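You operate a simulated robot arm through the tools that you are given. There is no shell and no other tool. Be economical: measure what you need, move in short steps, check, and stop when the job is done.

You are at the controls of a simulated two-armed robot. One attempt, no reset.

TASK
Pull both relays: grey one to the yellow tray, blue one on the bench.
Fine: open each catch before its relay lifts; the other relays stay. Set down upright: grey relay, blue relay.
Where things are to end (x, y in the base frame): blue relay within 60 mm of [310, 10].

The check looks at the end state, three seconds after you hand in, the way a careful person would. Anything else that was tipped, shoved, dropped, spilled or broken makes it a failure.

THE ROBOT
Two 7-joint arms with two-finger parallel grippers on one trunk, on a base that drives. Base frame: it is fixed to the floor where the robot stands at the start and does not move with it; the origin is under the middle of the robot, x ahead of it, y to its left, z up; the surface under the hand at the start is at about z = 804. Lengths are in mm, angles in degrees, forces in N, time in s.
The left shoulder is at the start at [21, 101, 1501], the right one opposite. Places, roughly: catch of the cream socket [500, -100, 800]; catch of the grey socket [500, 0, 800]; inside of the yellow tray [300, -200, 800]; top of bench two [600, 200, 800]. Payload 2.4 kg a hand.
The TCP of each hand is the grasp point between the finger pads, 24 mm short of the fingertips. In the tool frame z runs along the fingers and y along their closing line. The gripper opens to 68 mm. The fingers are 17 mm wide and 10 mm thick; the gripper's body (40 by 70 mm) begins 41 mm behind the TCP.
Orientation is told as [roll, pitch, yaw] about the base's x, y, z axes, in that order, counted from this pose: with the fingers straight down and closing along the base's y, the tool's x points along the base's -x, its y along +y and its z along -z.

THE INTERFACE
- The arms move only by the tool send_rows. It takes "left_moves", "right_moves" or both (then of equal length, played together; a hand with none holds still); each is a list of rows, each a list of 7 numbers: the shift along the tool's x, y, z in mm, then the turn, a rotation vector about the tool's x, y, z in rad, then the opening, from 0 (shut) to 1 (fully open). In form: [[x, y, z, rx, ry, rz, claw], ...]. A call has 1 to 12 rows; each row shifts and turns the commanded pose from where the row before left it, along the tool's axes as they then stand. A row lasts 0.2 s, in which the tool goes at most 50 mm and 8.6 degrees; a call with a longer step from one row to the next is refused whole, and so is a gripper value outside its range. Where a pose cannot be reached the arm comes as near as it can. A force on the tool above 40 N (or 10 N above the force at the start of the call, whichever is more), or a blocked arm, ends the call early, and 0.2 s more pass. Each finger travels about 72 mm/s and halts on what it meets, pressing with about 43 N; the grip force reading is that of the motor and also rises with nothing between the fingers. The clock runs only during rows and for 0.2 s after the last one: add rows that do not move to give the fingers time. It gives the time, the measured TCP pose, the force on the tool (base axes), the opening and the grip force at its end, in the units of the frame above (readings bear some noise), with the torque about the TCP (base axes, N m) and any sound that the robot's microphone picked up.
- Cameras (640 x 400 px; columns grow to the right, rows downward): "scene" is now at [76.1, -6.8, 1624.6]; the picture's right is [-0.10, -0.99, -0.00], its down [-0.88, 0.09, -0.47] and it looks along [0.47, -0.05, -0.88] (base axes); focal length 251 px, centre (320, 200). "left" rides on the left gripper at [84, -11, -75] in its tool frame; the picture's right is [0.13, 0.99, 0.00], its down [-0.60, 0.08, -0.79] and it looks along [-0.79, 0.10, 0.61] (tool axes); focal length 251 px, centre (320, 200). "right" rides on the right gripper at [84, 11, -75] in its tool frame; the picture's right is [-0.13, 0.99, 0.00], its down [-0.60, -0.08, -0.79] and it looks along [-0.79, -0.10, 0.61] (tool axes); focal length 251 px, centre (320, 200).
- grab_frame(camera): a new picture of that camera. The clock stands still meanwhile.
- move_column(by): slides the trunk up (or, below 0, down) by that many mm; the arms and the scene camera ride with it, the base frame stays. It gives what a move gives, with no picture.
- drive_base(legs): drives the robot by 1 to 6 legs, each [ahead, left, turn to the left] in mm, mm and degrees, along the robot's own axes; the way and the turn of a leg run together, so that a leg with both is an arc; at most 1500 mm and 180 degrees a leg. The arms and the cameras ride along, it lands a little off, and it stops where it bumps. It gives what a move gives.
- aim_head(pan, tilt): turns the head with the scene camera to pan (to the left, within 86 degrees either way) and tilt (down, from -29 to 69), counted from straight ahead of the robot. It gives what a move gives.
- probe_pixels(camera, pixels): for up to 12 pixels [column, row] of the newest picture of that camera ("zoom" is the newest enlarged one), the place [x, y, z] in the base frame of the surface seen there, good to about 2 mm. The clock stands still meanwhile.
- inspect(camera, box): a new picture of the part [left, top, right, bottom] of that camera's present view, enlarged. The clock stands still meanwhile.
- close_job(): hands the job in; it is judged then, once.

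Keep the steps short. Do not move on a guess: measure, check each grasp and each placing, and mend mistakes. In all there are 80 turns and 58 pictures (those below and enlarged ones count). Leave the grippers open and the arms clear of the work at the hand-in unless told otherwise, and finish with a single line.

The tools are called after "Call:" as a command line: name --argument value ..., lists and objects as JSON in quotes. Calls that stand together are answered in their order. send_rows: Moves the arms, as the interface text tells. Its arguments: {"type":"object","properties":{"left_moves":{"type":"array"},"right_moves":{"type":"array"}},"required":[]} The other tools are called the same way: move_column (by) slides the trunk up or down; drive_base (legs) drives the base; aim_head (pan, tilt) turns the head that bears the scene camera; grab_frame (camera) takes a picture; probe_pixels (camera, pixels) gives the place of the surface under pixels of a picture; inspect (camera, box) takes an enlarged picture of a part of a camera's view; close_job () hands the job in.

At the start:

```text
t: 0.0
left_tcp_pos: [265.2, 77.4, 1161.2]
left_ee_rot: [0.1, 0.0, 0.0]
left_contact_force: [0.5, -0.3, 0.1]
left_ft_torque: [-0.01, -0.03, 0.02]
left_opening: 68.0
left_grasp_force: 0.0
right_tcp_pos: [317.3, -221.3, 1201.6]
right_ee_rot: [0.0, 0.0, 0.1]
right_contact_force: [-0.9, -0.5, 0.4]
right_ft_torque: [-0.01, -0.02, 0.01]
right_opening: 67.9
right_grasp_force: 0.2
trunk travel left (down, up): [-714.0, 136.0]
robot x, y, heading: [1.9, -0.5, -0.2]
head pan, tilt: [-5.9, 61.8]
```

scene: 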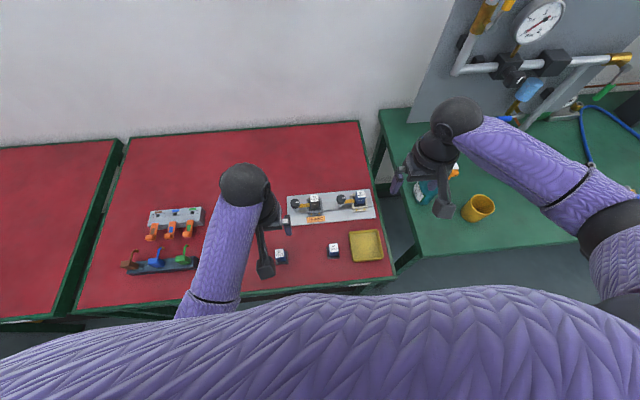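
right: 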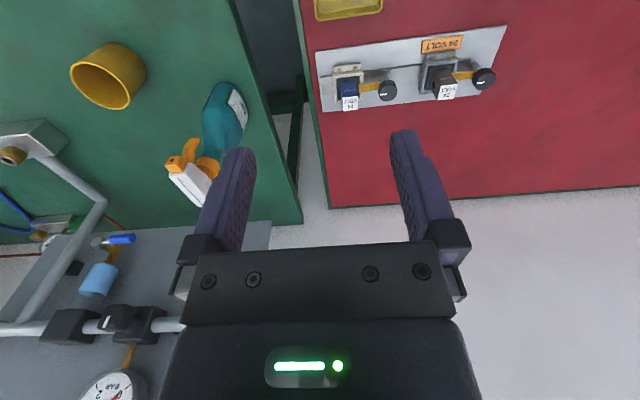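
left: 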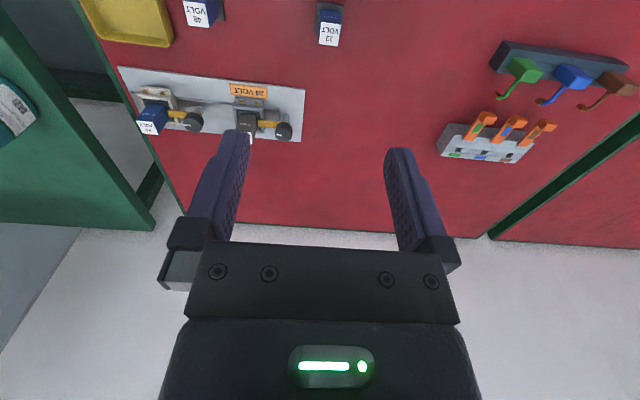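

I see the two sockets on a plate near scene pixel (330,205). Next I enlarge that region from both the scene and right cameras.

Call:
inspect --camera "scene" --box '[250, 170, 410, 270]'

Call:
inspect --camera "right" --box '[300, 0, 524, 140]'

Call:
inspect --camera "left" --box '[90, 0, 370, 175]'

```text
4.00 times, centred on (330, 220) of scene
```

zoom: 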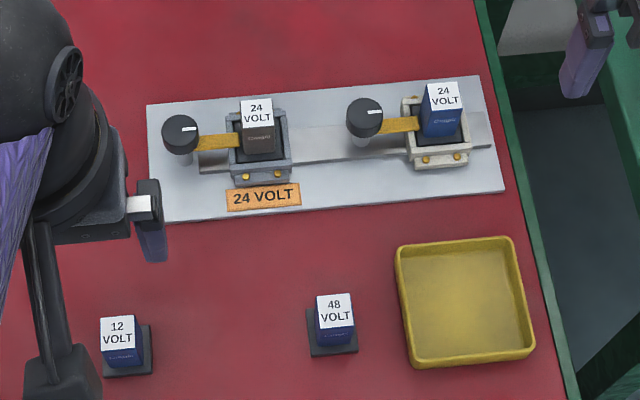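

```text
2.86 times, centred on (412, 70) of right
```

zoom: 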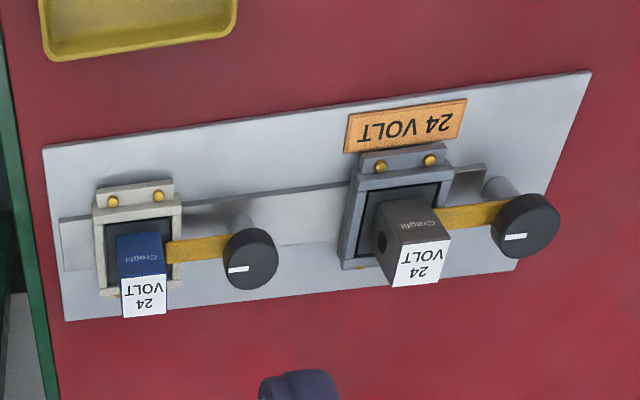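

```text
2.29 times, centred on (230, 88) of left
```

zoom: 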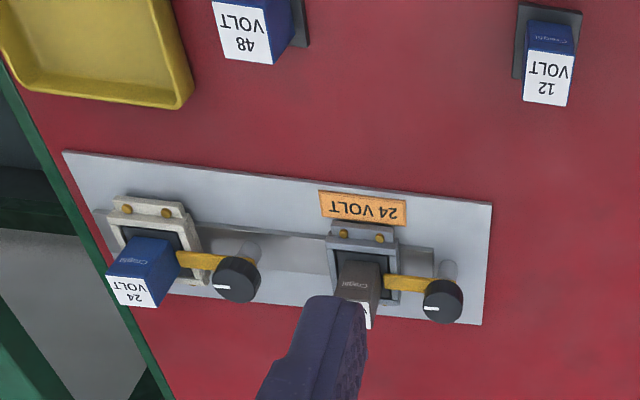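

Relays sit in sockets, with black knobs carrying yellow catch bars. I measure them in the left zoom and scene picture.

Call:
probe_pixels --camera "zoom" --pixels '[[128, 292], [150, 258], [196, 259], [236, 280], [223, 285], [255, 250], [366, 285], [400, 283], [444, 302], [430, 304], [345, 250], [240, 310]]'

Call:
inspect --camera "scene" --box '[284, 184, 380, 244]'

```text
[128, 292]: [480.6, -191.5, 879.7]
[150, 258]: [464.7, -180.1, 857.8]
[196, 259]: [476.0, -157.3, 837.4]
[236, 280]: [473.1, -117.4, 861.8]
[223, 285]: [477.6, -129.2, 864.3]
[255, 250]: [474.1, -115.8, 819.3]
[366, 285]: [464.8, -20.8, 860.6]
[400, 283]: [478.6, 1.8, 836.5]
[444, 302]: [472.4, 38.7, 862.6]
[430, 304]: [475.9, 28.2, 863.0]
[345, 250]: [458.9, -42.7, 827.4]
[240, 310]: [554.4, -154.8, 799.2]
```

```text
6.67 times, centred on (332, 214) of scene
```

zoom: 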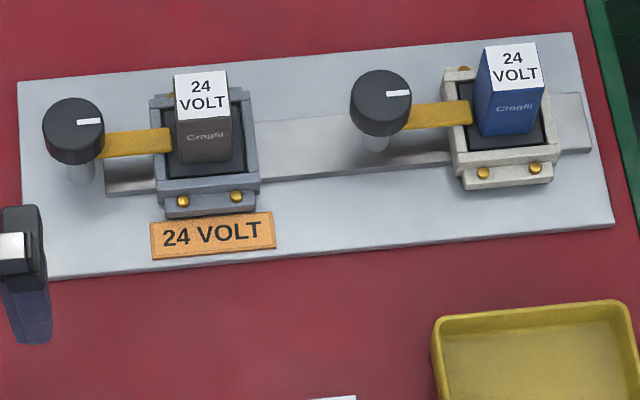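

Call:
probe_pixels --camera "zoom" --pixels '[[178, 76], [224, 74], [180, 110], [228, 106], [50, 118], [100, 118], [74, 100], [80, 150], [80, 172], [106, 144], [165, 140], [205, 160]]'

Call:
probe_pixels --camera "zoom" --pixels '[[488, 48], [534, 46], [492, 88], [538, 84], [355, 90], [408, 90], [382, 75], [382, 102], [376, 140], [412, 118], [465, 114], [514, 125]]'

Call:
probe_pixels --camera "zoom" --pixels '[[440, 325], [625, 305], [530, 360], [320, 205], [160, 205], [250, 200], [555, 165], [460, 180], [74, 72], [74, 130], [200, 180], [585, 150]]'

```text
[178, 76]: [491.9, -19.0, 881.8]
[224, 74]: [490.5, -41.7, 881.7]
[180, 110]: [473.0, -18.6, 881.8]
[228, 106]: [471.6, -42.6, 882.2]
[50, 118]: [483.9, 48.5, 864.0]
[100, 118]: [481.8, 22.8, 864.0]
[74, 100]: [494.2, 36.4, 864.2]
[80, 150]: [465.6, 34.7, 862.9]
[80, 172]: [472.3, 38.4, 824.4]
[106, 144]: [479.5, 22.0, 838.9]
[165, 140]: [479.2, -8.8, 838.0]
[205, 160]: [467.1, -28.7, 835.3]
```

```text
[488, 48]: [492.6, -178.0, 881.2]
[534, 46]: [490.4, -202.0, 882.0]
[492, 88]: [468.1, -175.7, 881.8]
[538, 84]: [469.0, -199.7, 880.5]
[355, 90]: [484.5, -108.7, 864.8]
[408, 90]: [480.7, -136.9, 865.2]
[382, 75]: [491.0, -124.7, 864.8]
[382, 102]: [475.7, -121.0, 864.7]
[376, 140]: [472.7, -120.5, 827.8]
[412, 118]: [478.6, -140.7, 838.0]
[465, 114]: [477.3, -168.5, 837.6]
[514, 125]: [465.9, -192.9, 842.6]
```

```text
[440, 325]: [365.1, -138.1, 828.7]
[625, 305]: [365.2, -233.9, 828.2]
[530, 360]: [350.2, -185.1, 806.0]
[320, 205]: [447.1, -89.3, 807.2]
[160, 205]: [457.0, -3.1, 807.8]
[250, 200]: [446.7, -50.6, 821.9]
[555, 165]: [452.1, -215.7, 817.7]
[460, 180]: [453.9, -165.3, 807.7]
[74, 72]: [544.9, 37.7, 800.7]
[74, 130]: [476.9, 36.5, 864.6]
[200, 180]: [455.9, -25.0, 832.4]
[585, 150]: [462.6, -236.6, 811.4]
```

Catch bars at z≈838 run from knobs at (480,36) and (482,-123) to the relays. Next I measure loose relays, tray and bench edge in the scene picture.

Call:
probe_pixels --camera "scene" --pixels '[[280, 252], [286, 262], [276, 258], [334, 247], [328, 257], [340, 257], [366, 246], [352, 258], [381, 258], [300, 284], [384, 276], [300, 270]]'

Call:
move_column --by -180

```text
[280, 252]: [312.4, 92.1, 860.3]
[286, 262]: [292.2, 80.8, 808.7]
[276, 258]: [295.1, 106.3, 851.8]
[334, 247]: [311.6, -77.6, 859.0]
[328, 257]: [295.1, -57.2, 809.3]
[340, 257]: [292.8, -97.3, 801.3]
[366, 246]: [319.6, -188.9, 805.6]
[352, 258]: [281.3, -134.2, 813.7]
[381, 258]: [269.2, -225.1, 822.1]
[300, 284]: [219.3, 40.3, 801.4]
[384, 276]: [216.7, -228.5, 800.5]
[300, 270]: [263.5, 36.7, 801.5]
```

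```text
t: 2.0
left_tcp_pos: [265.0, 76.8, 981.1]
left_ee_rot: [0.1, 0.0, 0.0]
left_contact_force: [1.2, -1.1, -0.6]
left_ft_torque: [0.0, 0.01, 0.0]
left_opening: 68.0
left_grasp_force: 0.0
right_tcp_pos: [314.9, -221.0, 1021.4]
right_ee_rot: [0.0, -0.1, -0.1]
right_contact_force: [-0.4, 0.2, 0.2]
right_ft_torque: [0.01, -0.05, 0.0]
right_opening: 68.0
right_grasp_force: 0.1
trunk travel left (down, up): [-534.0, 316.0]
robot x, y, heading: [-0.8, 0.2, 0.1]
head pan, tilt: [-5.9, 61.8]
```

Hands are at z 981 and 1021. I raise both arms 150 mm relative to the trunk (3 rows), preparing to lower the trunk more for reach.

Call:
send_rows --left_moves '[[0, 0, -40, 0, 0, 0, 1], [0, 0, -40, 0, 0, 0, 1], [0, 0, -40, 0, 0, 0, 1], [0, 0, -40, 0, 0, 0, 1], [0, 0, 0, 0, 0, 0, 1]]' --right_moves '[[0, 0, -40, 0, 0, 0, 1], [0, 0, -40, 0, 0, 0, 1], [0, 0, -40, 0, 0, 0, 1], [0, 0, -40, 0, 0, 0, 1], [0, 0, 0, 0, 0, 0, 1]]'

Call:
move_column --by -180

```text
t: 3.2
left_tcp_pos: [262.5, 76.4, 1141.2]
left_ee_rot: [0.1, 0.1, 0.1]
left_contact_force: [-0.6, 0.2, 0.3]
left_ft_torque: [0.04, 0.0, 0.01]
left_opening: 67.9
left_grasp_force: 0.0
right_tcp_pos: [318.7, -223.3, 1181.6]
right_ee_rot: [0.1, 0.2, 0.0]
right_contact_force: [0.0, 0.3, 0.7]
right_ft_torque: [0.03, -0.01, 0.0]
right_opening: 68.0
right_grasp_force: 0.0
trunk travel left (down, up): [-534.0, 316.0]
robot x, y, heading: [-2.1, 1.5, -0.1]
head pan, tilt: [-5.9, 61.8]
```

```text
t: 5.2
left_tcp_pos: [264.4, 77.0, 962.8]
left_ee_rot: [0.1, -0.1, 0.0]
left_contact_force: [0.4, 0.0, -0.3]
left_ft_torque: [-0.02, -0.01, 0.0]
left_opening: 68.2
left_grasp_force: 0.1
right_tcp_pos: [316.6, -221.3, 1002.3]
right_ee_rot: [0.1, 0.0, 0.1]
right_contact_force: [0.3, -0.4, 0.3]
right_ft_torque: [-0.03, 0.05, -0.03]
right_opening: 68.0
right_grasp_force: 0.1
trunk travel left (down, up): [-354.0, 496.0]
robot x, y, heading: [0.9, -0.7, -0.2]
head pan, tilt: [-5.9, 61.8]
```

Trunk lowered, hands stable. I move the right hand above the blue knob (482,-123) staying at z≈965, and move the left hand back/up out of the way.

Call:
send_rows --right_moves '[[-33, 19.6, 7, 0, 0, 0, 0.75], [-33, 19.6, 7, 0, 0, 0, 0.75], [-33, 19.6, 7, 0, 0, 0, 0.75], [-33, 19.6, 7, 0, 0, 0, 0.75], [-33, 19.6, 7, 0, 0, 0, 0.75], [0, 0, 0, 0, 0, 0, 0.75]]' --left_moves '[[0, 20, -20, 0, 0, 0, 1], [0, 20, -20, 0, 0, 0, 1], [0, 20, -20, 0, 0, 0, 1], [0, 20, -20, 0, 0, 0, 1], [0, 20, 0, 0, 0, 0, 1], [0, 0, 0, 0, 0, 0, 1]]'

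Call:
grab_frame --camera "scene"

Call:
grab_frame --camera "right"

```text
t: 6.6
left_tcp_pos: [265.5, 177.9, 1038.4]
left_ee_rot: [0.0, 0.0, 0.0]
left_contact_force: [0.2, 0.2, 0.9]
left_ft_torque: [-0.01, 0.0, 0.0]
left_opening: 67.8
left_grasp_force: 0.1
right_tcp_pos: [482.0, -122.2, 967.8]
right_ee_rot: [-0.1, -0.1, 0.1]
right_contact_force: [0.2, 0.6, 0.2]
right_ft_torque: [-0.03, -0.01, 0.05]
right_opening: 51.1
right_grasp_force: 0.0
trunk travel left (down, up): [-354.0, 496.0]
robot x, y, heading: [3.1, 3.3, -0.0]
head pan, tilt: [-5.9, 61.8]
```

```text
50 pictures are left
```

scene: 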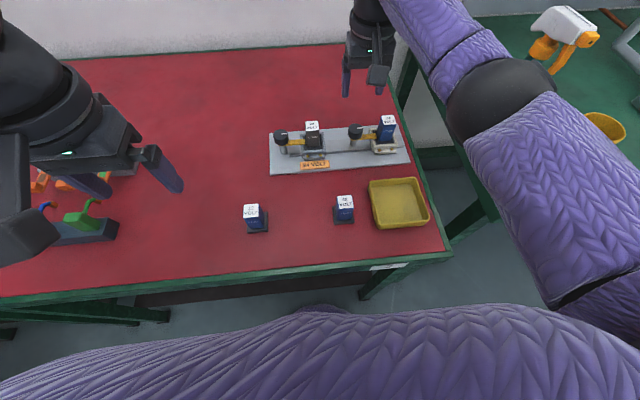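

```text
49 pictures are left
```

right: 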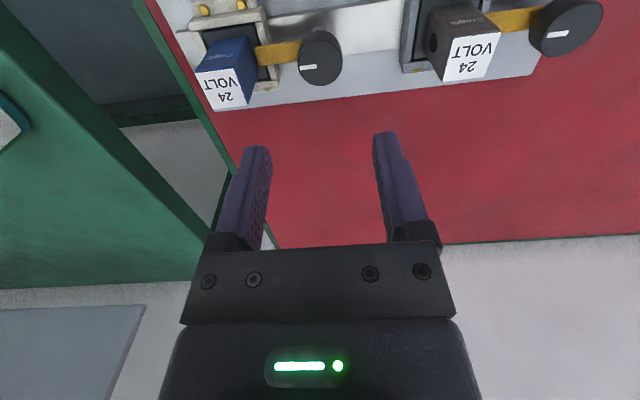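

Right TCP (482,-122,968) lines up with the knob (expected at column 320; seen at (320,57)). I descend to z≈867 with opening 51 mm, without closing yet.

Call:
send_rows --right_moves '[[0, 0, 30, 0, 0, 0, 0.75], [0, 0, 30, 0, 0, 0, 0.75], [0, 0, 25, 0, 0, 0, 0.75], [0, 0, 15, 0, 0, 0, 0.75], [0, 0, 0, 0, 0, 0, 0.75]]'

Call:
grab_frame --camera "right"

Call:
inspect --camera "scene" --box '[260, 80, 420, 180]'

```text
t: 7.8
left_tcp_pos: [265.7, 176.7, 1038.9]
left_ee_rot: [-0.1, -0.1, 0.0]
left_contact_force: [0.8, 0.1, 0.5]
left_ft_torque: [-0.01, 0.0, 0.02]
left_opening: 68.0
left_grasp_force: 0.2
right_tcp_pos: [481.5, -123.3, 866.1]
right_ee_rot: [0.0, 0.0, 0.0]
right_contact_force: [0.5, -0.7, 0.4]
right_ft_torque: [0.0, 0.03, -0.02]
right_opening: 51.0
right_grasp_force: 0.0
trunk travel left (down, up): [-354.0, 496.0]
robot x, y, heading: [1.5, 1.6, 0.1]
head pan, tilt: [-5.9, 61.8]
```

```text
48 pictures are left
```

right: 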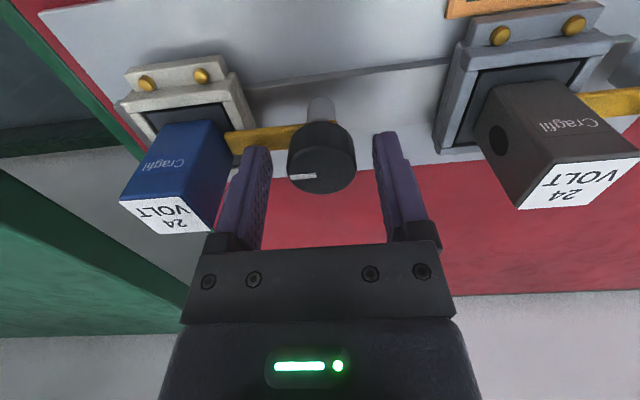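

```text
4.00 times, centred on (340, 130) of scene
```

zoom: 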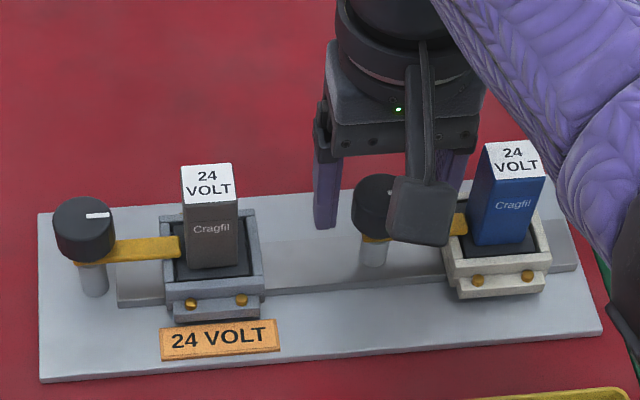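

The knob is between the fingers with the bar below them. I close and hold.

Call:
send_rows --right_moves '[[0, 0, 0, 0, 0, 0, 0.4], [0, 0, 0, 0, 0, 0, 0.3], [0, 0, 0, 0, 0, 0, 0.3], [0, 0, 0, 0, 0, 0, 0.3]]'

```text
t: 8.8
left_tcp_pos: [265.0, 177.8, 1039.2]
left_ee_rot: [0.0, 0.0, 0.0]
left_contact_force: [0.8, 1.0, -1.4]
left_ft_torque: [-0.04, -0.01, 0.02]
left_opening: 67.9
left_grasp_force: 0.0
right_tcp_pos: [481.6, -124.0, 866.7]
right_ee_rot: [0.0, 0.1, 0.1]
right_contact_force: [-2.5, 6.4, -5.0]
right_ft_torque: [0.54, -0.32, -0.04]
right_opening: 31.5
right_grasp_force: 44.5
trunk travel left (down, up): [-354.0, 496.0]
robot x, y, heading: [2.4, -1.0, 0.2]
head pan, tilt: [-5.9, 61.8]
```

Gripped at 31.5 mm. I try a small turn of 16° about the tool z (clockwise from above) and read the torque.

Call:
send_rows --right_moves '[[0, 0, 0, 0, 0, 0.1, 0.3], [0, 0, 0, 0, 0, 0.1, 0.3], [0, 0, 0, 0, 0, 0.08, 0.3], [0, 0, 0, 0, 0, 0, 0.3]]'

Call:
grab_frame --camera "right"

```text
t: 9.8
left_tcp_pos: [265.9, 177.4, 1038.5]
left_ee_rot: [0.0, 0.1, -0.1]
left_contact_force: [0.2, 0.1, -0.1]
left_ft_torque: [-0.01, -0.02, 0.02]
left_opening: 67.9
left_grasp_force: 0.0
right_tcp_pos: [481.5, -124.3, 866.4]
right_ee_rot: [-0.2, 0.1, -16.1]
right_contact_force: [2.9, 2.5, -3.2]
right_ft_torque: [0.46, 0.06, 0.02]
right_opening: 31.5
right_grasp_force: 45.1
trunk travel left (down, up): [-354.0, 496.0]
robot x, y, heading: [2.1, -0.1, -0.0]
head pan, tilt: [-5.9, 61.8]
```

```text
46 pictures are left
```

right: 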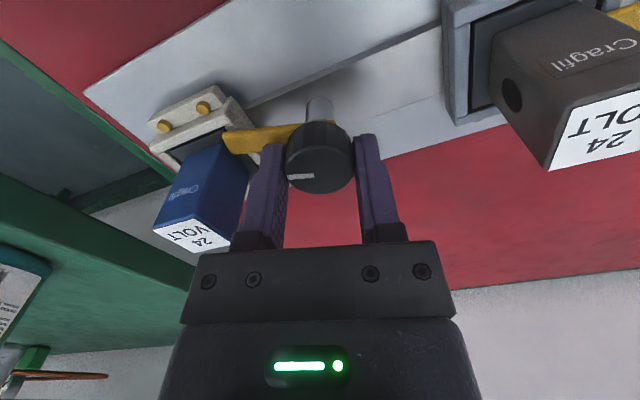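

The bar and knob turn freely with the hand (torque ≈0). I continue to about -88°.

Call:
send_rows --right_moves '[[0, 0, 0, 0, 0, 0.13, 0.3], [0, 0, 0, 0, 0, 0.13, 0.3], [0, 0, 0, 0, 0, 0.13, 0.3], [0, 0, 0, 0, 0, 0.13, 0.3], [0, 0, 0, 0, 0, 0.13, 0.3], [0, 0, 0, 0, 0, 0.13, 0.3], [0, 0, 0, 0, 0, 0.13, 0.3], [0, 0, 0, 0, 0, 0.13, 0.3], [0, 0, 0, 0, 0, 0.13, 0.3], [0, 0, 0, 0, 0, 0.1, 0.3], [0, 0, 0, 0, 0, 0, 0.3]]'

Call:
inspect --camera "scene" --box '[260, 80, 420, 180]'

```text
t: 12.2
left_tcp_pos: [264.3, 174.9, 1038.9]
left_ee_rot: [0.0, 0.0, -0.1]
left_contact_force: [0.7, 0.3, 0.3]
left_ft_torque: [-0.02, -0.01, 0.01]
left_opening: 68.0
left_grasp_force: 0.0
right_tcp_pos: [478.8, -125.5, 865.0]
right_ee_rot: [-0.1, 0.0, -89.0]
right_contact_force: [-12.8, -20.0, -7.6]
right_ft_torque: [-0.54, -0.06, 0.03]
right_opening: 31.7
right_grasp_force: 44.6
trunk travel left (down, up): [-354.0, 496.0]
robot x, y, heading: [0.9, -1.5, 0.0]
head pan, tilt: [-5.9, 61.8]
```

```text
4.00 times, centred on (340, 130) of scene
```

zoom: 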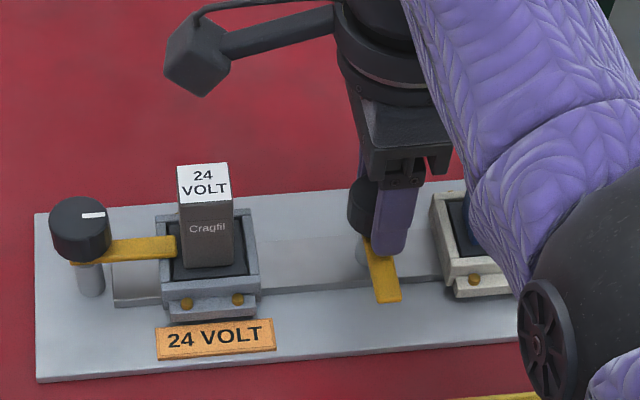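

The blue catch bar now points toward the robot, away from the socket. I open the fingers and lift off 100 mm.

Call:
send_rows --right_moves '[[0, 0, 0, 0, 0, 0, 0.6], [0, 0, 0, 0, 0, 0, 0.75], [0, 0, 0, 0, 0, 0, 0.75], [0, 0, -25, 0, 0, 0, 0.75], [0, 0, -25, 0, 0, 0, 0.75], [0, 0, -25, 0, 0, 0, 0.75], [0, 0, -25, 0, 0, 0, 0.75], [0, 0, 0, 0, 0, 0, 0.75]]'

Call:
inspect --camera "scene" --box '[260, 80, 420, 180]'

```text
t: 14.0
left_tcp_pos: [265.7, 175.9, 1038.1]
left_ee_rot: [0.0, 0.0, 0.0]
left_contact_force: [1.0, 0.1, -0.7]
left_ft_torque: [-0.04, 0.0, 0.0]
left_opening: 68.0
left_grasp_force: 0.1
right_tcp_pos: [480.5, -122.2, 966.4]
right_ee_rot: [0.1, 0.1, -88.7]
right_contact_force: [0.0, 0.9, -0.5]
right_ft_torque: [0.04, 0.01, -0.04]
right_opening: 51.1
right_grasp_force: 0.0
trunk travel left (down, up): [-354.0, 496.0]
robot x, y, heading: [-0.8, 0.1, -0.0]
head pan, tilt: [-5.9, 61.8]
```

```text
4.00 times, centred on (340, 130) of scene
```

zoom: 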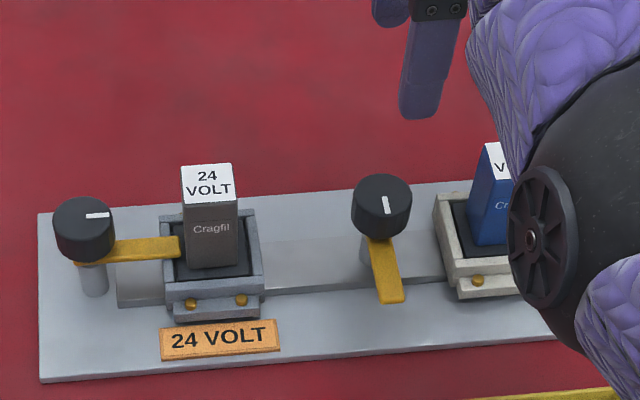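

The catch stays open. I turn the right hand back to yaw 0 at height.

Call:
send_rows --right_moves '[[0, 0, 0, 0, 0, -0.13, 0.75], [0, 0, 0, 0, 0, -0.13, 0.75], [0, 0, 0, 0, 0, -0.13, 0.75], [0, 0, 0, 0, 0, -0.13, 0.75], [0, 0, 0, 0, 0, -0.13, 0.75], [0, 0, 0, 0, 0, -0.13, 0.75], [0, 0, 0, 0, 0, -0.13, 0.75], [0, 0, 0, 0, 0, -0.13, 0.75], [0, 0, 0, 0, 0, -0.13, 0.75], [0, 0, 0, 0, 0, -0.13, 0.75], [0, 0, 0, 0, 0, -0.13, 0.75], [0, 0, 0, 0, 0, -0.12, 0.75]]'

```text
t: 16.6
left_tcp_pos: [266.5, 177.0, 1039.2]
left_ee_rot: [0.0, 0.1, 0.0]
left_contact_force: [-0.9, -0.7, -0.3]
left_ft_torque: [-0.01, 0.0, 0.01]
left_opening: 68.1
left_grasp_force: 0.0
right_tcp_pos: [480.9, -122.1, 965.7]
right_ee_rot: [0.0, 0.0, 0.3]
right_contact_force: [0.4, -0.1, -0.3]
right_ft_torque: [0.01, 0.01, -0.01]
right_opening: 51.0
right_grasp_force: 0.1
trunk travel left (down, up): [-354.0, 496.0]
robot x, y, heading: [2.9, 0.2, 0.0]
head pan, tilt: [-5.9, 61.8]
```

Right hand is level at yaw 0. I move it 158 mm left to above the grey knob at (480,36).

Call:
send_rows --right_moves '[[0, 40, 0, 0, 0, 0, 0.75], [0, 40, 0, 0, 0, 0, 0.75], [0, 40, 0, 0, 0, 0, 0.75], [0, 38, 0, 0, 0, 0, 0.75], [0, 0, 40, 0, 0, 0, 0.75], [0, 0, 20, 0, 0, 0, 0.75], [0, 0, 0, 0, 0, 0, 0.75]]'

Call:
grab_frame --camera "right"

```text
t: 18.2
left_tcp_pos: [264.7, 177.7, 1040.0]
left_ee_rot: [0.1, 0.0, 0.0]
left_contact_force: [0.0, -0.2, 0.2]
left_ft_torque: [-0.01, -0.01, 0.01]
left_opening: 67.8
left_grasp_force: 0.1
right_tcp_pos: [458.5, 23.0, 902.4]
right_ee_rot: [-0.1, -0.1, 0.1]
right_contact_force: [-0.3, 0.2, 0.0]
right_ft_torque: [-0.01, 0.02, 0.0]
right_opening: 51.1
right_grasp_force: 0.0
right hand out of reach, approached as far as the arm can: row 3, 4, 6
trunk travel left (down, up): [-354.0, 496.0]
robot x, y, heading: [-0.3, -0.5, 0.2]
head pan, tilt: [-5.9, 61.8]
```

```text
43 pictures are left
```

right: 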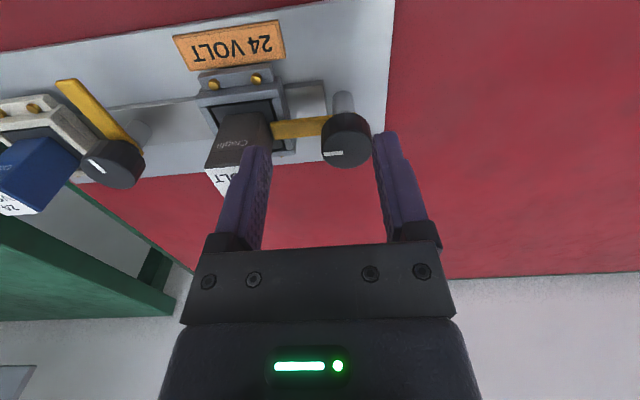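

The right hand falls short there (458,23). I lift it away, back to the right, and use the left hand for the grey knob.

Call:
send_rows --right_moves '[[0, 0, -40, 0, 0, 0, 0.75], [0, 0, -40, 0, 0, 0, 0.75], [20, -45, 0, 0, 0, 0, 0.75], [20, -45, 0, 0, 0, 0, 0.75], [20, -45, 0, 0, 0, 0, 0.75], [20, -45, 0, 0, 0, 0, 0.75], [20, -45, 0, 0, 0, 0, 0.75], [0, 0, 0, 0, 0, 0, 0.75]]'

Call:
send_rows --left_moves '[[-36, -23.5, 10, 0, 0, 0, 0.75], [-36, -23.5, 10, 0, 0, 0, 0.75], [-36, -23.5, 10, 0, 0, 0, 0.75], [-36, -23.5, 10, 0, 0, 0, 0.75], [-36, -23.5, 10, 0, 0, 0, 0.75], [-35, -23.5, 10, 0, 0, 0, 0.75], [0, 0, 10, 0, 0, 0, 0.75], [0, 0, 0, 0, 0, 0, 0.75]]'

Call:
grab_frame --camera "left"

```text
t: 20.0
left_tcp_pos: [266.4, 177.3, 1039.1]
left_ee_rot: [0.0, 0.0, 0.0]
left_contact_force: [0.3, -0.7, 1.2]
left_ft_torque: [0.03, -0.02, 0.0]
left_opening: 68.0
left_grasp_force: 0.0
right_tcp_pos: [357.3, -204.5, 985.8]
right_ee_rot: [0.0, 0.0, 0.1]
right_contact_force: [-0.2, 0.2, -0.3]
right_ft_torque: [-0.01, -0.03, -0.02]
right_opening: 51.1
right_grasp_force: 0.0
trunk travel left (down, up): [-354.0, 496.0]
robot x, y, heading: [-3.0, -0.3, -0.2]
head pan, tilt: [-5.9, 61.8]
```

```text
t: 21.8
left_tcp_pos: [479.8, 37.8, 975.7]
left_ee_rot: [0.0, 0.0, -0.1]
left_contact_force: [-0.1, 0.4, 0.6]
left_ft_torque: [0.04, 0.01, -0.01]
left_opening: 51.0
left_grasp_force: 0.1
right_tcp_pos: [359.2, -202.9, 985.5]
right_ee_rot: [0.0, 0.0, -0.1]
right_contact_force: [-0.3, -0.6, 0.3]
right_ft_torque: [0.0, 0.01, -0.01]
right_opening: 51.0
right_grasp_force: 0.0
trunk travel left (down, up): [-354.0, 496.0]
robot x, y, heading: [0.9, -2.5, -0.1]
head pan, tilt: [-5.9, 61.8]
```

```text
42 pictures are left
```

left: 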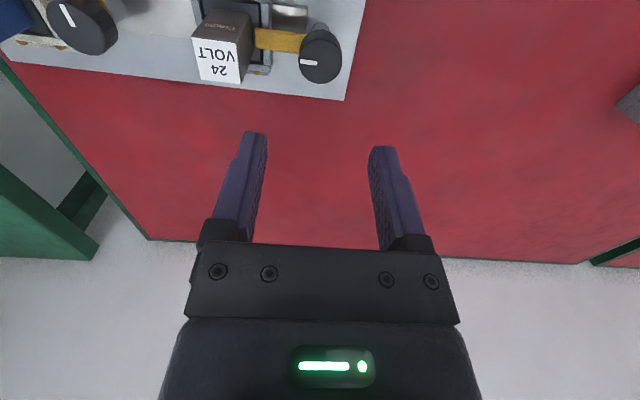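

The left hand reaches (480,38,976); knob at (320,55) is centred. I descend 109 mm with a 1.5 mm correction to the right, then close.

Call:
send_rows --left_moves '[[0, -1.5, 30, 0, 0, 0, 0.75], [0, 0, 30, 0, 0, 0, 0.75], [0, 0, 30, 0, 0, 0, 0.75], [0, 0, 19, 0, 0, 0, 0.75], [0, 0, 0, 0, 0, 0, 0.75], [0, 0, 0, 0, 0, 0, 0.4], [0, 0, 0, 0, 0, 0, 0.3], [0, 0, 0, 0, 0, 0, 0.3], [0, 0, 0, 0, 0, 0, 0.3]]'

Call:
grab_frame --camera "left"

```text
t: 23.8
left_tcp_pos: [473.5, 37.2, 862.8]
left_ee_rot: [0.0, 0.1, 0.0]
left_contact_force: [-3.3, -6.7, -7.9]
left_ft_torque: [-0.24, -0.82, -0.09]
left_opening: 31.5
left_grasp_force: 44.4
left hand out of reach, approached as far as the arm can: row 3, 4
right_tcp_pos: [358.6, -204.0, 984.4]
right_ee_rot: [0.0, 0.0, 0.0]
right_contact_force: [0.4, -0.9, 0.1]
right_ft_torque: [0.01, 0.01, 0.0]
right_opening: 50.9
right_grasp_force: 0.0
trunk travel left (down, up): [-354.0, 496.0]
robot x, y, heading: [1.3, -0.1, -0.1]
head pan, tilt: [-5.9, 61.8]
```

```text
41 pictures are left
```

left: 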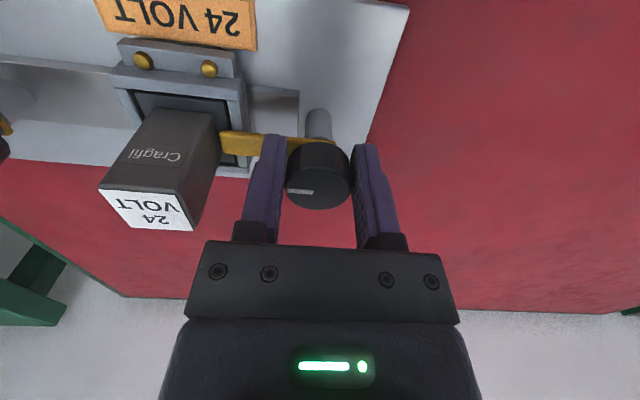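

The left hand is at its reach limit, 7 mm off the knob centre. I release, lift both hands, and lower the trunk 100 mm for more reach.

Call:
send_rows --left_moves '[[0, 0, 0, 0, 0, 0, 0.6], [0, 0, 0, 0, 0, 0, 0.75], [0, 0, 0, 0, 0, 0, 0.75], [0, 0, -40, 0, 0, 0, 0.75], [0, 0, -40, 0, 0, 0, 0.75], [0, 0, -40, 0, 0, 0, 0.75], [20, 0, -40, 0, 0, 0, 0.75], [20, 0, -40, 0, 0, 0, 0.75], [0, 0, 0, 0, 0, 0, 0.75]]' --right_moves '[[0, 0, 0, 0, 0, 0, 0.75], [0, 0, 0, 0, 0, 0, 0.75], [0, 0, 0, 0, 0, 0, 0.75], [0, 0, -20, 0, 0, 0, 0.75], [0, 0, -20, 0, 0, 0, 0.75], [0, 0, -20, 0, 0, 0, 0.75], [0, 0, -20, 0, 0, 0, 0.75], [0, 0, -20, 0, 0, 0, 0.75], [0, 0, 0, 0, 0, 0, 0.75]]'

Call:
move_column --by -100

Call:
grab_frame --camera "scene"

```text
t: 25.8
left_tcp_pos: [469.9, 25.4, 1065.3]
left_ee_rot: [0.0, 0.1, -0.1]
left_contact_force: [-1.0, -0.3, 0.4]
left_ft_torque: [0.0, 0.02, -0.01]
left_opening: 51.1
left_grasp_force: 0.0
left hand out of reach, approached as far as the arm can: row 4, 5, 7, 8
right_tcp_pos: [359.1, -203.5, 1082.5]
right_ee_rot: [0.1, 0.0, 0.0]
right_contact_force: [0.4, 0.1, -0.1]
right_ft_torque: [0.0, -0.01, 0.02]
right_opening: 51.1
right_grasp_force: 0.1
trunk travel left (down, up): [-354.0, 496.0]
robot x, y, heading: [3.9, 0.1, -0.3]
head pan, tilt: [-5.9, 61.8]
```

```text
t: 27.1
left_tcp_pos: [482.0, 27.4, 943.1]
left_ee_rot: [0.1, 3.2, 0.1]
left_contact_force: [1.1, -0.2, 0.5]
left_ft_torque: [-0.01, 0.0, 0.01]
left_opening: 50.8
left_grasp_force: 0.1
right_tcp_pos: [356.6, -201.6, 984.3]
right_ee_rot: [-0.1, 0.0, 0.0]
right_contact_force: [-0.7, -0.2, -0.2]
right_ft_torque: [0.04, -0.02, 0.02]
right_opening: 50.8
right_grasp_force: 0.1
trunk travel left (down, up): [-254.0, 596.0]
robot x, y, heading: [-2.1, -0.7, 0.3]
head pan, tilt: [-5.9, 61.8]
```

```text
40 pictures are left
```

scene: 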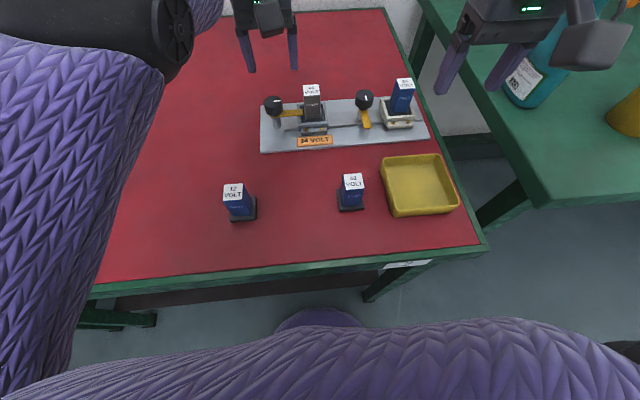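

The base disc is visible at (320,318). I probe its front and the bench edge to see how far I could drive forward.

Call:
probe_pixels --camera "scene" --pixels '[[320, 312], [320, 320], [300, 275], [450, 252], [360, 290], [220, 300], [405, 266]]'

```text
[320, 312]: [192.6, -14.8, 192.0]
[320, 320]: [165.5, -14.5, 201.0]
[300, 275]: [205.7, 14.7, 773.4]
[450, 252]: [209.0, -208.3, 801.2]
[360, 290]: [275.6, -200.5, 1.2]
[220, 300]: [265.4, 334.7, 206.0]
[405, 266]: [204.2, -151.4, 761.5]
```

Call:
probe_pixels --camera "scene" --pixels '[[320, 350], [320, 335], [420, 325], [250, 345], [180, 303], [130, 320], [250, 297]]'

```text
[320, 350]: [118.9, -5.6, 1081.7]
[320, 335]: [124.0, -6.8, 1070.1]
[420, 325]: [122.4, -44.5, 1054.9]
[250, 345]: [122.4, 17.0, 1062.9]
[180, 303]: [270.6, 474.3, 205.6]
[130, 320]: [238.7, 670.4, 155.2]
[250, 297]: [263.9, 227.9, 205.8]
```

Base front x≈195 vs stretcher 264; torso 124 vs bench edge 204. Driving 40 mm ahead is safe; hands are above everything.

Call:
drive_base --legs '[[40, 0, 0]]'

```text
t: 28.0
left_tcp_pos: [521.4, 26.3, 943.1]
left_ee_rot: [0.0, 3.1, 0.0]
left_contact_force: [-0.1, -0.6, 1.1]
left_ft_torque: [0.0, -0.01, 0.01]
left_opening: 50.8
left_grasp_force: 0.1
right_tcp_pos: [397.8, -202.0, 983.3]
right_ee_rot: [0.0, -0.1, 0.2]
right_contact_force: [-0.3, -0.3, -0.1]
right_ft_torque: [0.01, 0.02, -0.01]
right_opening: 50.9
right_grasp_force: 0.0
trunk travel left (down, up): [-254.0, 596.0]
robot x, y, heading: [40.0, 2.8, 0.2]
head pan, tilt: [-5.9, 61.8]
```

Drive went well. I bring the left hand over the knob (480,36) and level the 3° pitch.

Call:
send_rows --left_moves '[[14, 3, 0, 0, 0, 0, 0.75], [14, 3, 0, 0, 0, 0, 0.75], [13, 3, 0, 0, 0, 0, 0.75], [0, 0, 0, 0, 0, 0, 0.75]]'

```text
t: 29.0
left_tcp_pos: [521.0, 26.9, 946.6]
left_ee_rot: [0.1, 3.2, -0.1]
left_contact_force: [-1.0, -0.4, -0.6]
left_ft_torque: [0.03, -0.02, -0.01]
left_opening: 51.0
left_grasp_force: 0.2
left hand out of reach, approached as far as the arm can: row 1, 2, 3
right_tcp_pos: [398.9, -201.9, 982.9]
right_ee_rot: [0.1, 0.0, 0.2]
right_contact_force: [0.0, -0.5, 0.5]
right_ft_torque: [-0.01, -0.03, 0.0]
right_opening: 50.9
right_grasp_force: 0.1
trunk travel left (down, up): [-254.0, 596.0]
robot x, y, heading: [39.9, 2.3, 0.2]
head pan, tilt: [-5.9, 61.8]
```

The left arm stayed put (stretched straight, presumably). I try a larger pull back with lowering off to the side-free direction, in small rows.

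Call:
send_rows --left_moves '[[0, 0, 15, 0, 0, 0, 0.75], [0, 0, 15, 0, 0, 0, 0.75], [0, 0, 0, 0, 0, 0, 0.75]]'

Call:
grab_frame --camera "scene"

```text
t: 29.8
left_tcp_pos: [524.8, 24.2, 914.8]
left_ee_rot: [0.1, 3.2, 0.0]
left_contact_force: [0.5, -0.3, 0.6]
left_ft_torque: [0.03, 0.01, 0.03]
left_opening: 50.8
left_grasp_force: 0.2
left hand out of reach, approached as far as the arm can: row 2
right_tcp_pos: [398.1, -201.4, 984.2]
right_ee_rot: [0.0, 0.0, 0.1]
right_contact_force: [1.0, 0.4, -0.6]
right_ft_torque: [-0.04, 0.0, -0.03]
right_opening: 51.3
right_grasp_force: 0.1
trunk travel left (down, up): [-254.0, 596.0]
robot x, y, heading: [38.7, 2.3, -0.1]
head pan, tilt: [-5.9, 61.8]
```

```text
39 pictures are left
```

scene: 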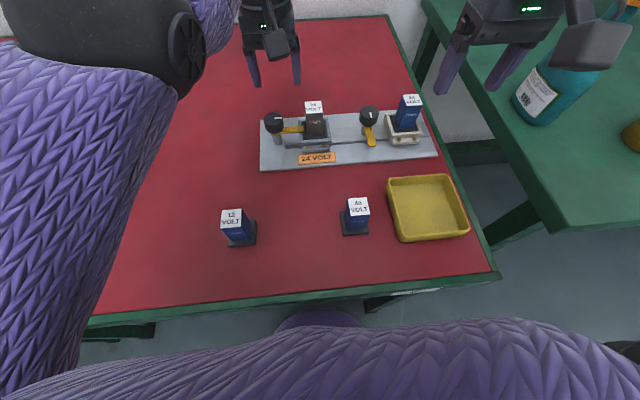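

Vertical moves respond, backward ones don't. I lift again and try moving sideways/left and back, towards the posture that worked before.

Call:
send_rows --left_moves '[[0, 0, -15, 0, 0, 0, 0.75], [0, 20, -5, 0, 0, 0, 0.75], [0, 30, 0, 0, 0, 0, 0.75], [0, 30, 0, 0, 0, 0, 0.75], [0, 0, 0, 0, 0, 0, 0.75]]'

```text
t: 31.0
left_tcp_pos: [539.1, 100.7, 933.3]
left_ee_rot: [0.1, 3.3, 0.1]
left_contact_force: [0.0, -0.2, -0.5]
left_ft_torque: [-0.01, -0.02, -0.02]
left_opening: 51.0
left_grasp_force: 0.1
left hand out of reach, approached as far as the arm can: row 2, 3, 4
right_tcp_pos: [398.0, -201.4, 983.2]
right_ee_rot: [0.1, 0.0, 0.1]
right_contact_force: [-0.6, 0.4, -0.4]
right_ft_torque: [-0.01, 0.01, -0.02]
right_opening: 51.0
right_grasp_force: 0.3
trunk travel left (down, up): [-254.0, 596.0]
robot x, y, heading: [41.4, -3.2, 0.2]
head pan, tilt: [-5.9, 61.8]
```

The left arm slides along its full-stretch sphere. I try combined back-left steps, the same kind that freed the right arm.

Call:
send_rows --left_moves '[[35, 30, 0, 0, 0, 0, 0.75], [35, 30, 0, 0, 0, 0, 0.75], [35, 10, 0, 0, 0, 0, 0.75], [0, 0, 0, 0, 0, 0, 0.75]]'

```text
t: 32.0
left_tcp_pos: [539.4, 167.0, 960.6]
left_ee_rot: [0.1, 3.2, 0.0]
left_contact_force: [0.2, 1.1, 0.7]
left_ft_torque: [-0.01, 0.01, 0.01]
left_opening: 50.9
left_grasp_force: 0.1
left hand out of reach, approached as far as the arm can: row 1, 2, 3
right_tcp_pos: [398.6, -201.6, 983.6]
right_ee_rot: [0.0, 0.0, 0.1]
right_contact_force: [-0.3, -0.3, -0.3]
right_ft_torque: [0.02, -0.01, -0.05]
right_opening: 51.0
right_grasp_force: 0.0
trunk travel left (down, up): [-254.0, 596.0]
robot x, y, heading: [42.5, -1.1, -0.2]
head pan, tilt: [-5.9, 61.8]
```

Still stretched. Now I try up-and-back steps (vertical plane).

Call:
send_rows --left_moves '[[20, 0, -45, 0, 0, 0, 0.75], [20, 0, -45, 0, 0, 0, 0.75], [25, 0, -40, 0, 0, 0, 0.75], [0, 0, 0, 0, 0, 0, 0.75]]'

Call:
grab_frame --camera "scene"

```text
t: 32.6
left_tcp_pos: [525.4, 167.1, 1034.4]
left_ee_rot: [-0.3, 1.4, -0.5]
left_contact_force: [6.5, 4.5, -7.0]
left_ft_torque: [-0.34, -0.06, -0.41]
left_opening: 51.0
left_grasp_force: 0.1
left hand out of reach, approached as far as the arm can: row 1, 2
right_tcp_pos: [397.3, -202.7, 983.8]
right_ee_rot: [0.0, 0.0, 0.1]
right_contact_force: [-0.2, 0.6, 0.4]
right_ft_torque: [-0.03, 0.0, -0.01]
right_opening: 50.8
right_grasp_force: 0.1
trunk travel left (down, up): [-254.0, 596.0]
robot x, y, heading: [40.4, -1.8, -0.1]
head pan, tilt: [-5.9, 61.8]
stopped in row 2 (left hand): the force on the tool passed its limit at 72 N (the readings are from after the stop); the commanded pose is now the measured one
```

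```text
38 pictures are left
```

scene: 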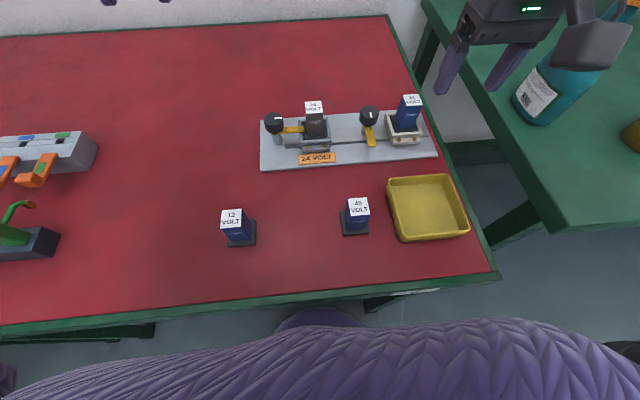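

The left arm's elbow swung out of view and a force spike occurred. I pan the head left and up to check.

Call:
aim_head --pan 35 --tilt 45

Call:
grab_frame --camera "scene"

```text
t: 33.7
left_tcp_pos: [523.1, 167.0, 1034.3]
left_ee_rot: [-0.3, 1.5, -0.4]
left_contact_force: [12.6, 1.4, -10.4]
left_ft_torque: [-0.14, 0.05, -0.2]
left_opening: 51.0
left_grasp_force: 0.0
right_tcp_pos: [397.2, -200.7, 983.5]
right_ee_rot: [0.0, 0.1, 0.0]
right_contact_force: [0.2, 0.5, 0.2]
right_ft_torque: [0.01, 0.0, 0.0]
right_opening: 50.9
right_grasp_force: 0.1
trunk travel left (down, up): [-254.0, 596.0]
robot x, y, heading: [41.4, -0.5, -0.1]
head pan, tilt: [35.0, 45.0]
```

```text
37 pictures are left
```

scene: 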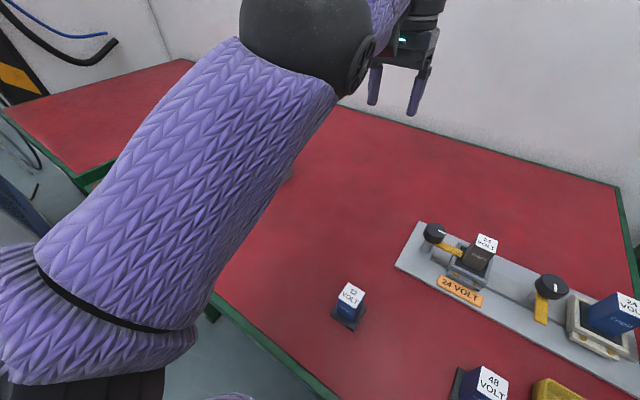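

Nothing on the bench is disturbed. The arm is now bent differently; I try small steps back toward the robot.

Call:
send_rows --left_moves '[[10, 0, 0, 0, 0, 0, 0.75], [15, 0, 0, 0, 0, 0, 0.75], [20, 0, 0, 0, 0, 0, 0.75], [0, 0, 0, 0, 0, 0, 0.75]]'

```text
t: 34.4
left_tcp_pos: [520.5, 167.7, 1041.1]
left_ee_rot: [-0.2, 1.2, -0.3]
left_contact_force: [9.9, -0.4, -10.1]
left_ft_torque: [0.06, -0.23, 0.06]
left_opening: 51.2
left_grasp_force: 0.1
left hand out of reach, approached as far as the arm can: row 1, 2, 3
right_tcp_pos: [398.1, -201.8, 983.0]
right_ee_rot: [0.0, 0.0, 0.1]
right_contact_force: [0.1, -0.2, 1.0]
right_ft_torque: [0.01, -0.01, 0.0]
right_opening: 51.0
right_grasp_force: 0.0
trunk travel left (down, up): [-254.0, 596.0]
robot x, y, heading: [38.9, 1.5, 0.1]
head pan, tilt: [35.0, 45.0]
stopped in row 3 (left hand): the force on the tool passed its limit at 51 N (the readings are from after the stop); the commanded pose is now the measured one
```

The push (+x, -z on the hand) suggests the hand camera presses against its own rising forearm: hand too high relative to the shoulder. I go down and back.

Call:
send_rows --left_moves '[[0, 0, 30, 0, 0, 0, 0.75], [20, 0, 40, 0, 0, 0, 0.75], [25, 0, 40, 0, 0, 0, 0.75], [30, 0, 0, 0, 0, 0, 0.75], [0, 0, 0, 0, 0, 0, 0.75]]'

```text
t: 35.6
left_tcp_pos: [546.7, 167.7, 950.7]
left_ee_rot: [-0.2, 1.2, -0.2]
left_contact_force: [-0.2, -0.3, 0.1]
left_ft_torque: [-0.01, -0.02, 0.0]
left_opening: 51.0
left_grasp_force: 0.2
left hand out of reach, approached as far as the arm can: row 1, 2, 3, 4
right_tcp_pos: [399.0, -202.0, 983.7]
right_ee_rot: [0.0, 0.0, 0.2]
right_contact_force: [0.8, 0.7, -0.1]
right_ft_torque: [-0.02, -0.01, -0.03]
right_opening: 50.8
right_grasp_force: 0.0
trunk travel left (down, up): [-254.0, 596.0]
robot x, y, heading: [40.8, -1.8, 0.2]
head pan, tilt: [35.0, 45.0]
```

Still stretched. I raise the trunk 200 mm so I can lower the hand well below the shoulder, where pulling back acts across the arm.

Call:
move_column --by 200

Call:
send_rows --left_moves '[[15, 0, 45, 0, 0, 0, 0.75], [20, 0, 45, 0, 0, 0, 0.75], [25, 0, 42, 0, 0, 0, 0.75], [30, 0, 38, 0, 0, 0, 0.75], [30, 0, 20, 0, 0, 0, 0.75], [40, 0, 0, 0, 0, 0, 0.75], [0, 0, 0, 0, 0, 0, 0.75]]'

```text
t: 37.7
left_tcp_pos: [531.5, 169.1, 1194.3]
left_ee_rot: [-0.3, -4.2, -0.3]
left_contact_force: [0.4, -0.6, -0.8]
left_ft_torque: [0.02, 0.0, -0.03]
left_opening: 51.1
left_grasp_force: 0.0
right_tcp_pos: [399.3, -202.2, 1184.1]
right_ee_rot: [0.0, 0.0, 0.0]
right_contact_force: [-0.2, -0.3, 0.6]
right_ft_torque: [0.01, 0.01, 0.03]
right_opening: 51.3
right_grasp_force: 0.1
trunk travel left (down, up): [-454.0, 396.0]
robot x, y, heading: [40.0, 1.5, -0.1]
head pan, tilt: [35.0, 45.0]
```

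```text
t: 39.3
left_tcp_pos: [534.3, 168.3, 981.0]
left_ee_rot: [-0.3, -4.2, -0.3]
left_contact_force: [-0.3, -0.2, -0.9]
left_ft_torque: [0.01, 0.0, -0.03]
left_opening: 50.8
left_grasp_force: 0.1
left hand out of reach, approached as far as the arm can: row 1, 2, 3, 4, 5, 6
right_tcp_pos: [398.7, -201.6, 1183.5]
right_ee_rot: [0.0, 0.0, 0.0]
right_contact_force: [-0.4, 0.0, 0.3]
right_ft_torque: [-0.03, 0.0, -0.01]
right_opening: 51.2
right_grasp_force: 0.1
trunk travel left (down, up): [-454.0, 396.0]
robot x, y, heading: [42.1, -2.8, -0.1]
head pan, tilt: [35.0, 45.0]
```

Call:
aim_head --pan 45 --tilt 35

Call:
grab_frame --camera "scene"

```text
t: 40.1
left_tcp_pos: [535.6, 168.0, 979.7]
left_ee_rot: [-0.2, -4.2, -0.3]
left_contact_force: [0.4, 1.0, -0.4]
left_ft_torque: [0.01, -0.01, 0.02]
left_opening: 51.1
left_grasp_force: 0.2
right_tcp_pos: [398.6, -202.8, 1184.1]
right_ee_rot: [-0.1, 0.0, 0.0]
right_contact_force: [-0.3, 0.2, 0.0]
right_ft_torque: [0.0, -0.03, 0.01]
right_opening: 50.9
right_grasp_force: 0.1
trunk travel left (down, up): [-454.0, 396.0]
robot x, y, heading: [41.4, 6.9, 0.3]
head pan, tilt: [45.0, 35.0]
```

```text
36 pictures are left
```

scene: 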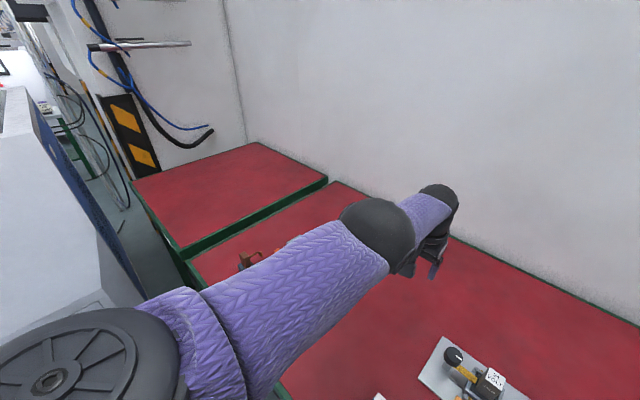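

The arm is dead straight. I command a stretch outward first, then up and back, so the elbow may bend the right way.

Call:
send_rows --left_moves '[[-30, 0, 0, 0, 0, 0, 0.75], [-30, 0, 0, 0, 0, 0, 0.75], [5, 0, -45, 0, 0, 0, 0.75], [30, 0, -30, 0, 0, 0, 0.75], [40, 0, 0, 0, 0, 0, 0.75], [40, 0, 0, 0, 0, 0, 0.75], [0, 0, 0, 0, 0, 0, 0.75]]'

```text
t: 41.7
left_tcp_pos: [543.3, 173.0, 1045.6]
left_ee_rot: [-0.4, -4.3, -0.3]
left_contact_force: [-0.2, -0.2, 0.2]
left_ft_torque: [0.0, 0.0, -0.01]
left_opening: 51.2
left_grasp_force: 0.0
left hand out of reach, approached as far as the arm can: row 1, 2, 3, 4, 5, 6
right_tcp_pos: [398.5, -202.1, 1184.1]
right_ee_rot: [0.0, 0.0, 0.1]
right_contact_force: [0.0, 0.0, 0.0]
right_ft_torque: [-0.05, 0.06, 0.0]
right_opening: 50.8
right_grasp_force: 0.0
trunk travel left (down, up): [-454.0, 396.0]
robot x, y, heading: [38.8, 1.6, 0.0]
head pan, tilt: [45.0, 35.0]
```

No change. I try the same with sideways moves, to the right first, at this free height.

Call:
send_rows --left_moves '[[20, -45, 0, 0, 0, 0, 0.75], [20, -45, 0, 0, 0, 0, 0.75], [20, -45, 0, 0, 0, 0, 0.75], [40, -25, 0, 0, 0, 0, 0.75], [45, 0, 0, 0, 0, 0, 0.75], [0, 0, 0, 0, 0, 0, 0.75]]'

```text
t: 43.1
left_tcp_pos: [506.7, -16.7, 1030.3]
left_ee_rot: [-0.2, -4.1, -0.3]
left_contact_force: [0.9, 0.7, 0.7]
left_ft_torque: [0.01, 0.0, -0.01]
left_opening: 50.8
left_grasp_force: 0.0
left hand out of reach, approached as far as the arm can: row 1, 2, 3, 4, 5
right_tcp_pos: [398.1, -202.4, 1183.4]
right_ee_rot: [0.0, 0.0, 0.1]
right_contact_force: [0.2, -0.8, -0.2]
right_ft_torque: [0.03, 0.01, 0.0]
right_opening: 50.9
right_grasp_force: 0.0
trunk travel left (down, up): [-454.0, 396.0]
robot x, y, heading: [43.6, -0.0, 0.2]
head pan, tilt: [45.0, 35.0]
```

The left arm follows only its stretch sphere, so I park it up and to the left, and do everything with the healthy right arm (using the base for reach).

Call:
send_rows --left_moves '[[-10, 42, -12, 0, 0, 0, 0.75], [-5, 42, -12, 0, 0, 0, 0.75], [0, 42, -12, 0, 0, 0, 0.75], [0, 42, -12, 0, 0, 0, 0.75], [5, 42, -12, 0, 0, 0, 0.75], [10, 42, -12, 0, 0, 0, 0.75], [15, 42, -12, 0, 0, 0, 0.75], [20, 42, -12, 0, 0, 0, 0.75], [25, 40, -12, 0, 0, 0, 0.75], [0, 0, 0, 0, 0, 0, 0.75]]'

```text
t: 45.3
left_tcp_pos: [493.7, 364.5, 1131.5]
left_ee_rot: [-0.3, -4.1, -0.4]
left_contact_force: [0.0, -0.3, -0.3]
left_ft_torque: [0.02, 0.0, -0.02]
left_opening: 51.0
left_grasp_force: 0.0
left hand out of reach, approached as far as the arm can: row 1, 2, 3, 5, 6, 7, 8, 9
right_tcp_pos: [398.5, -202.7, 1184.5]
right_ee_rot: [0.0, -0.1, 0.0]
right_contact_force: [-0.1, -0.5, 0.1]
right_ft_torque: [-0.01, 0.02, 0.0]
right_opening: 51.2
right_grasp_force: 0.1
trunk travel left (down, up): [-454.0, 396.0]
robot x, y, heading: [39.0, 1.0, 0.0]
head pan, tilt: [45.0, 35.0]
```

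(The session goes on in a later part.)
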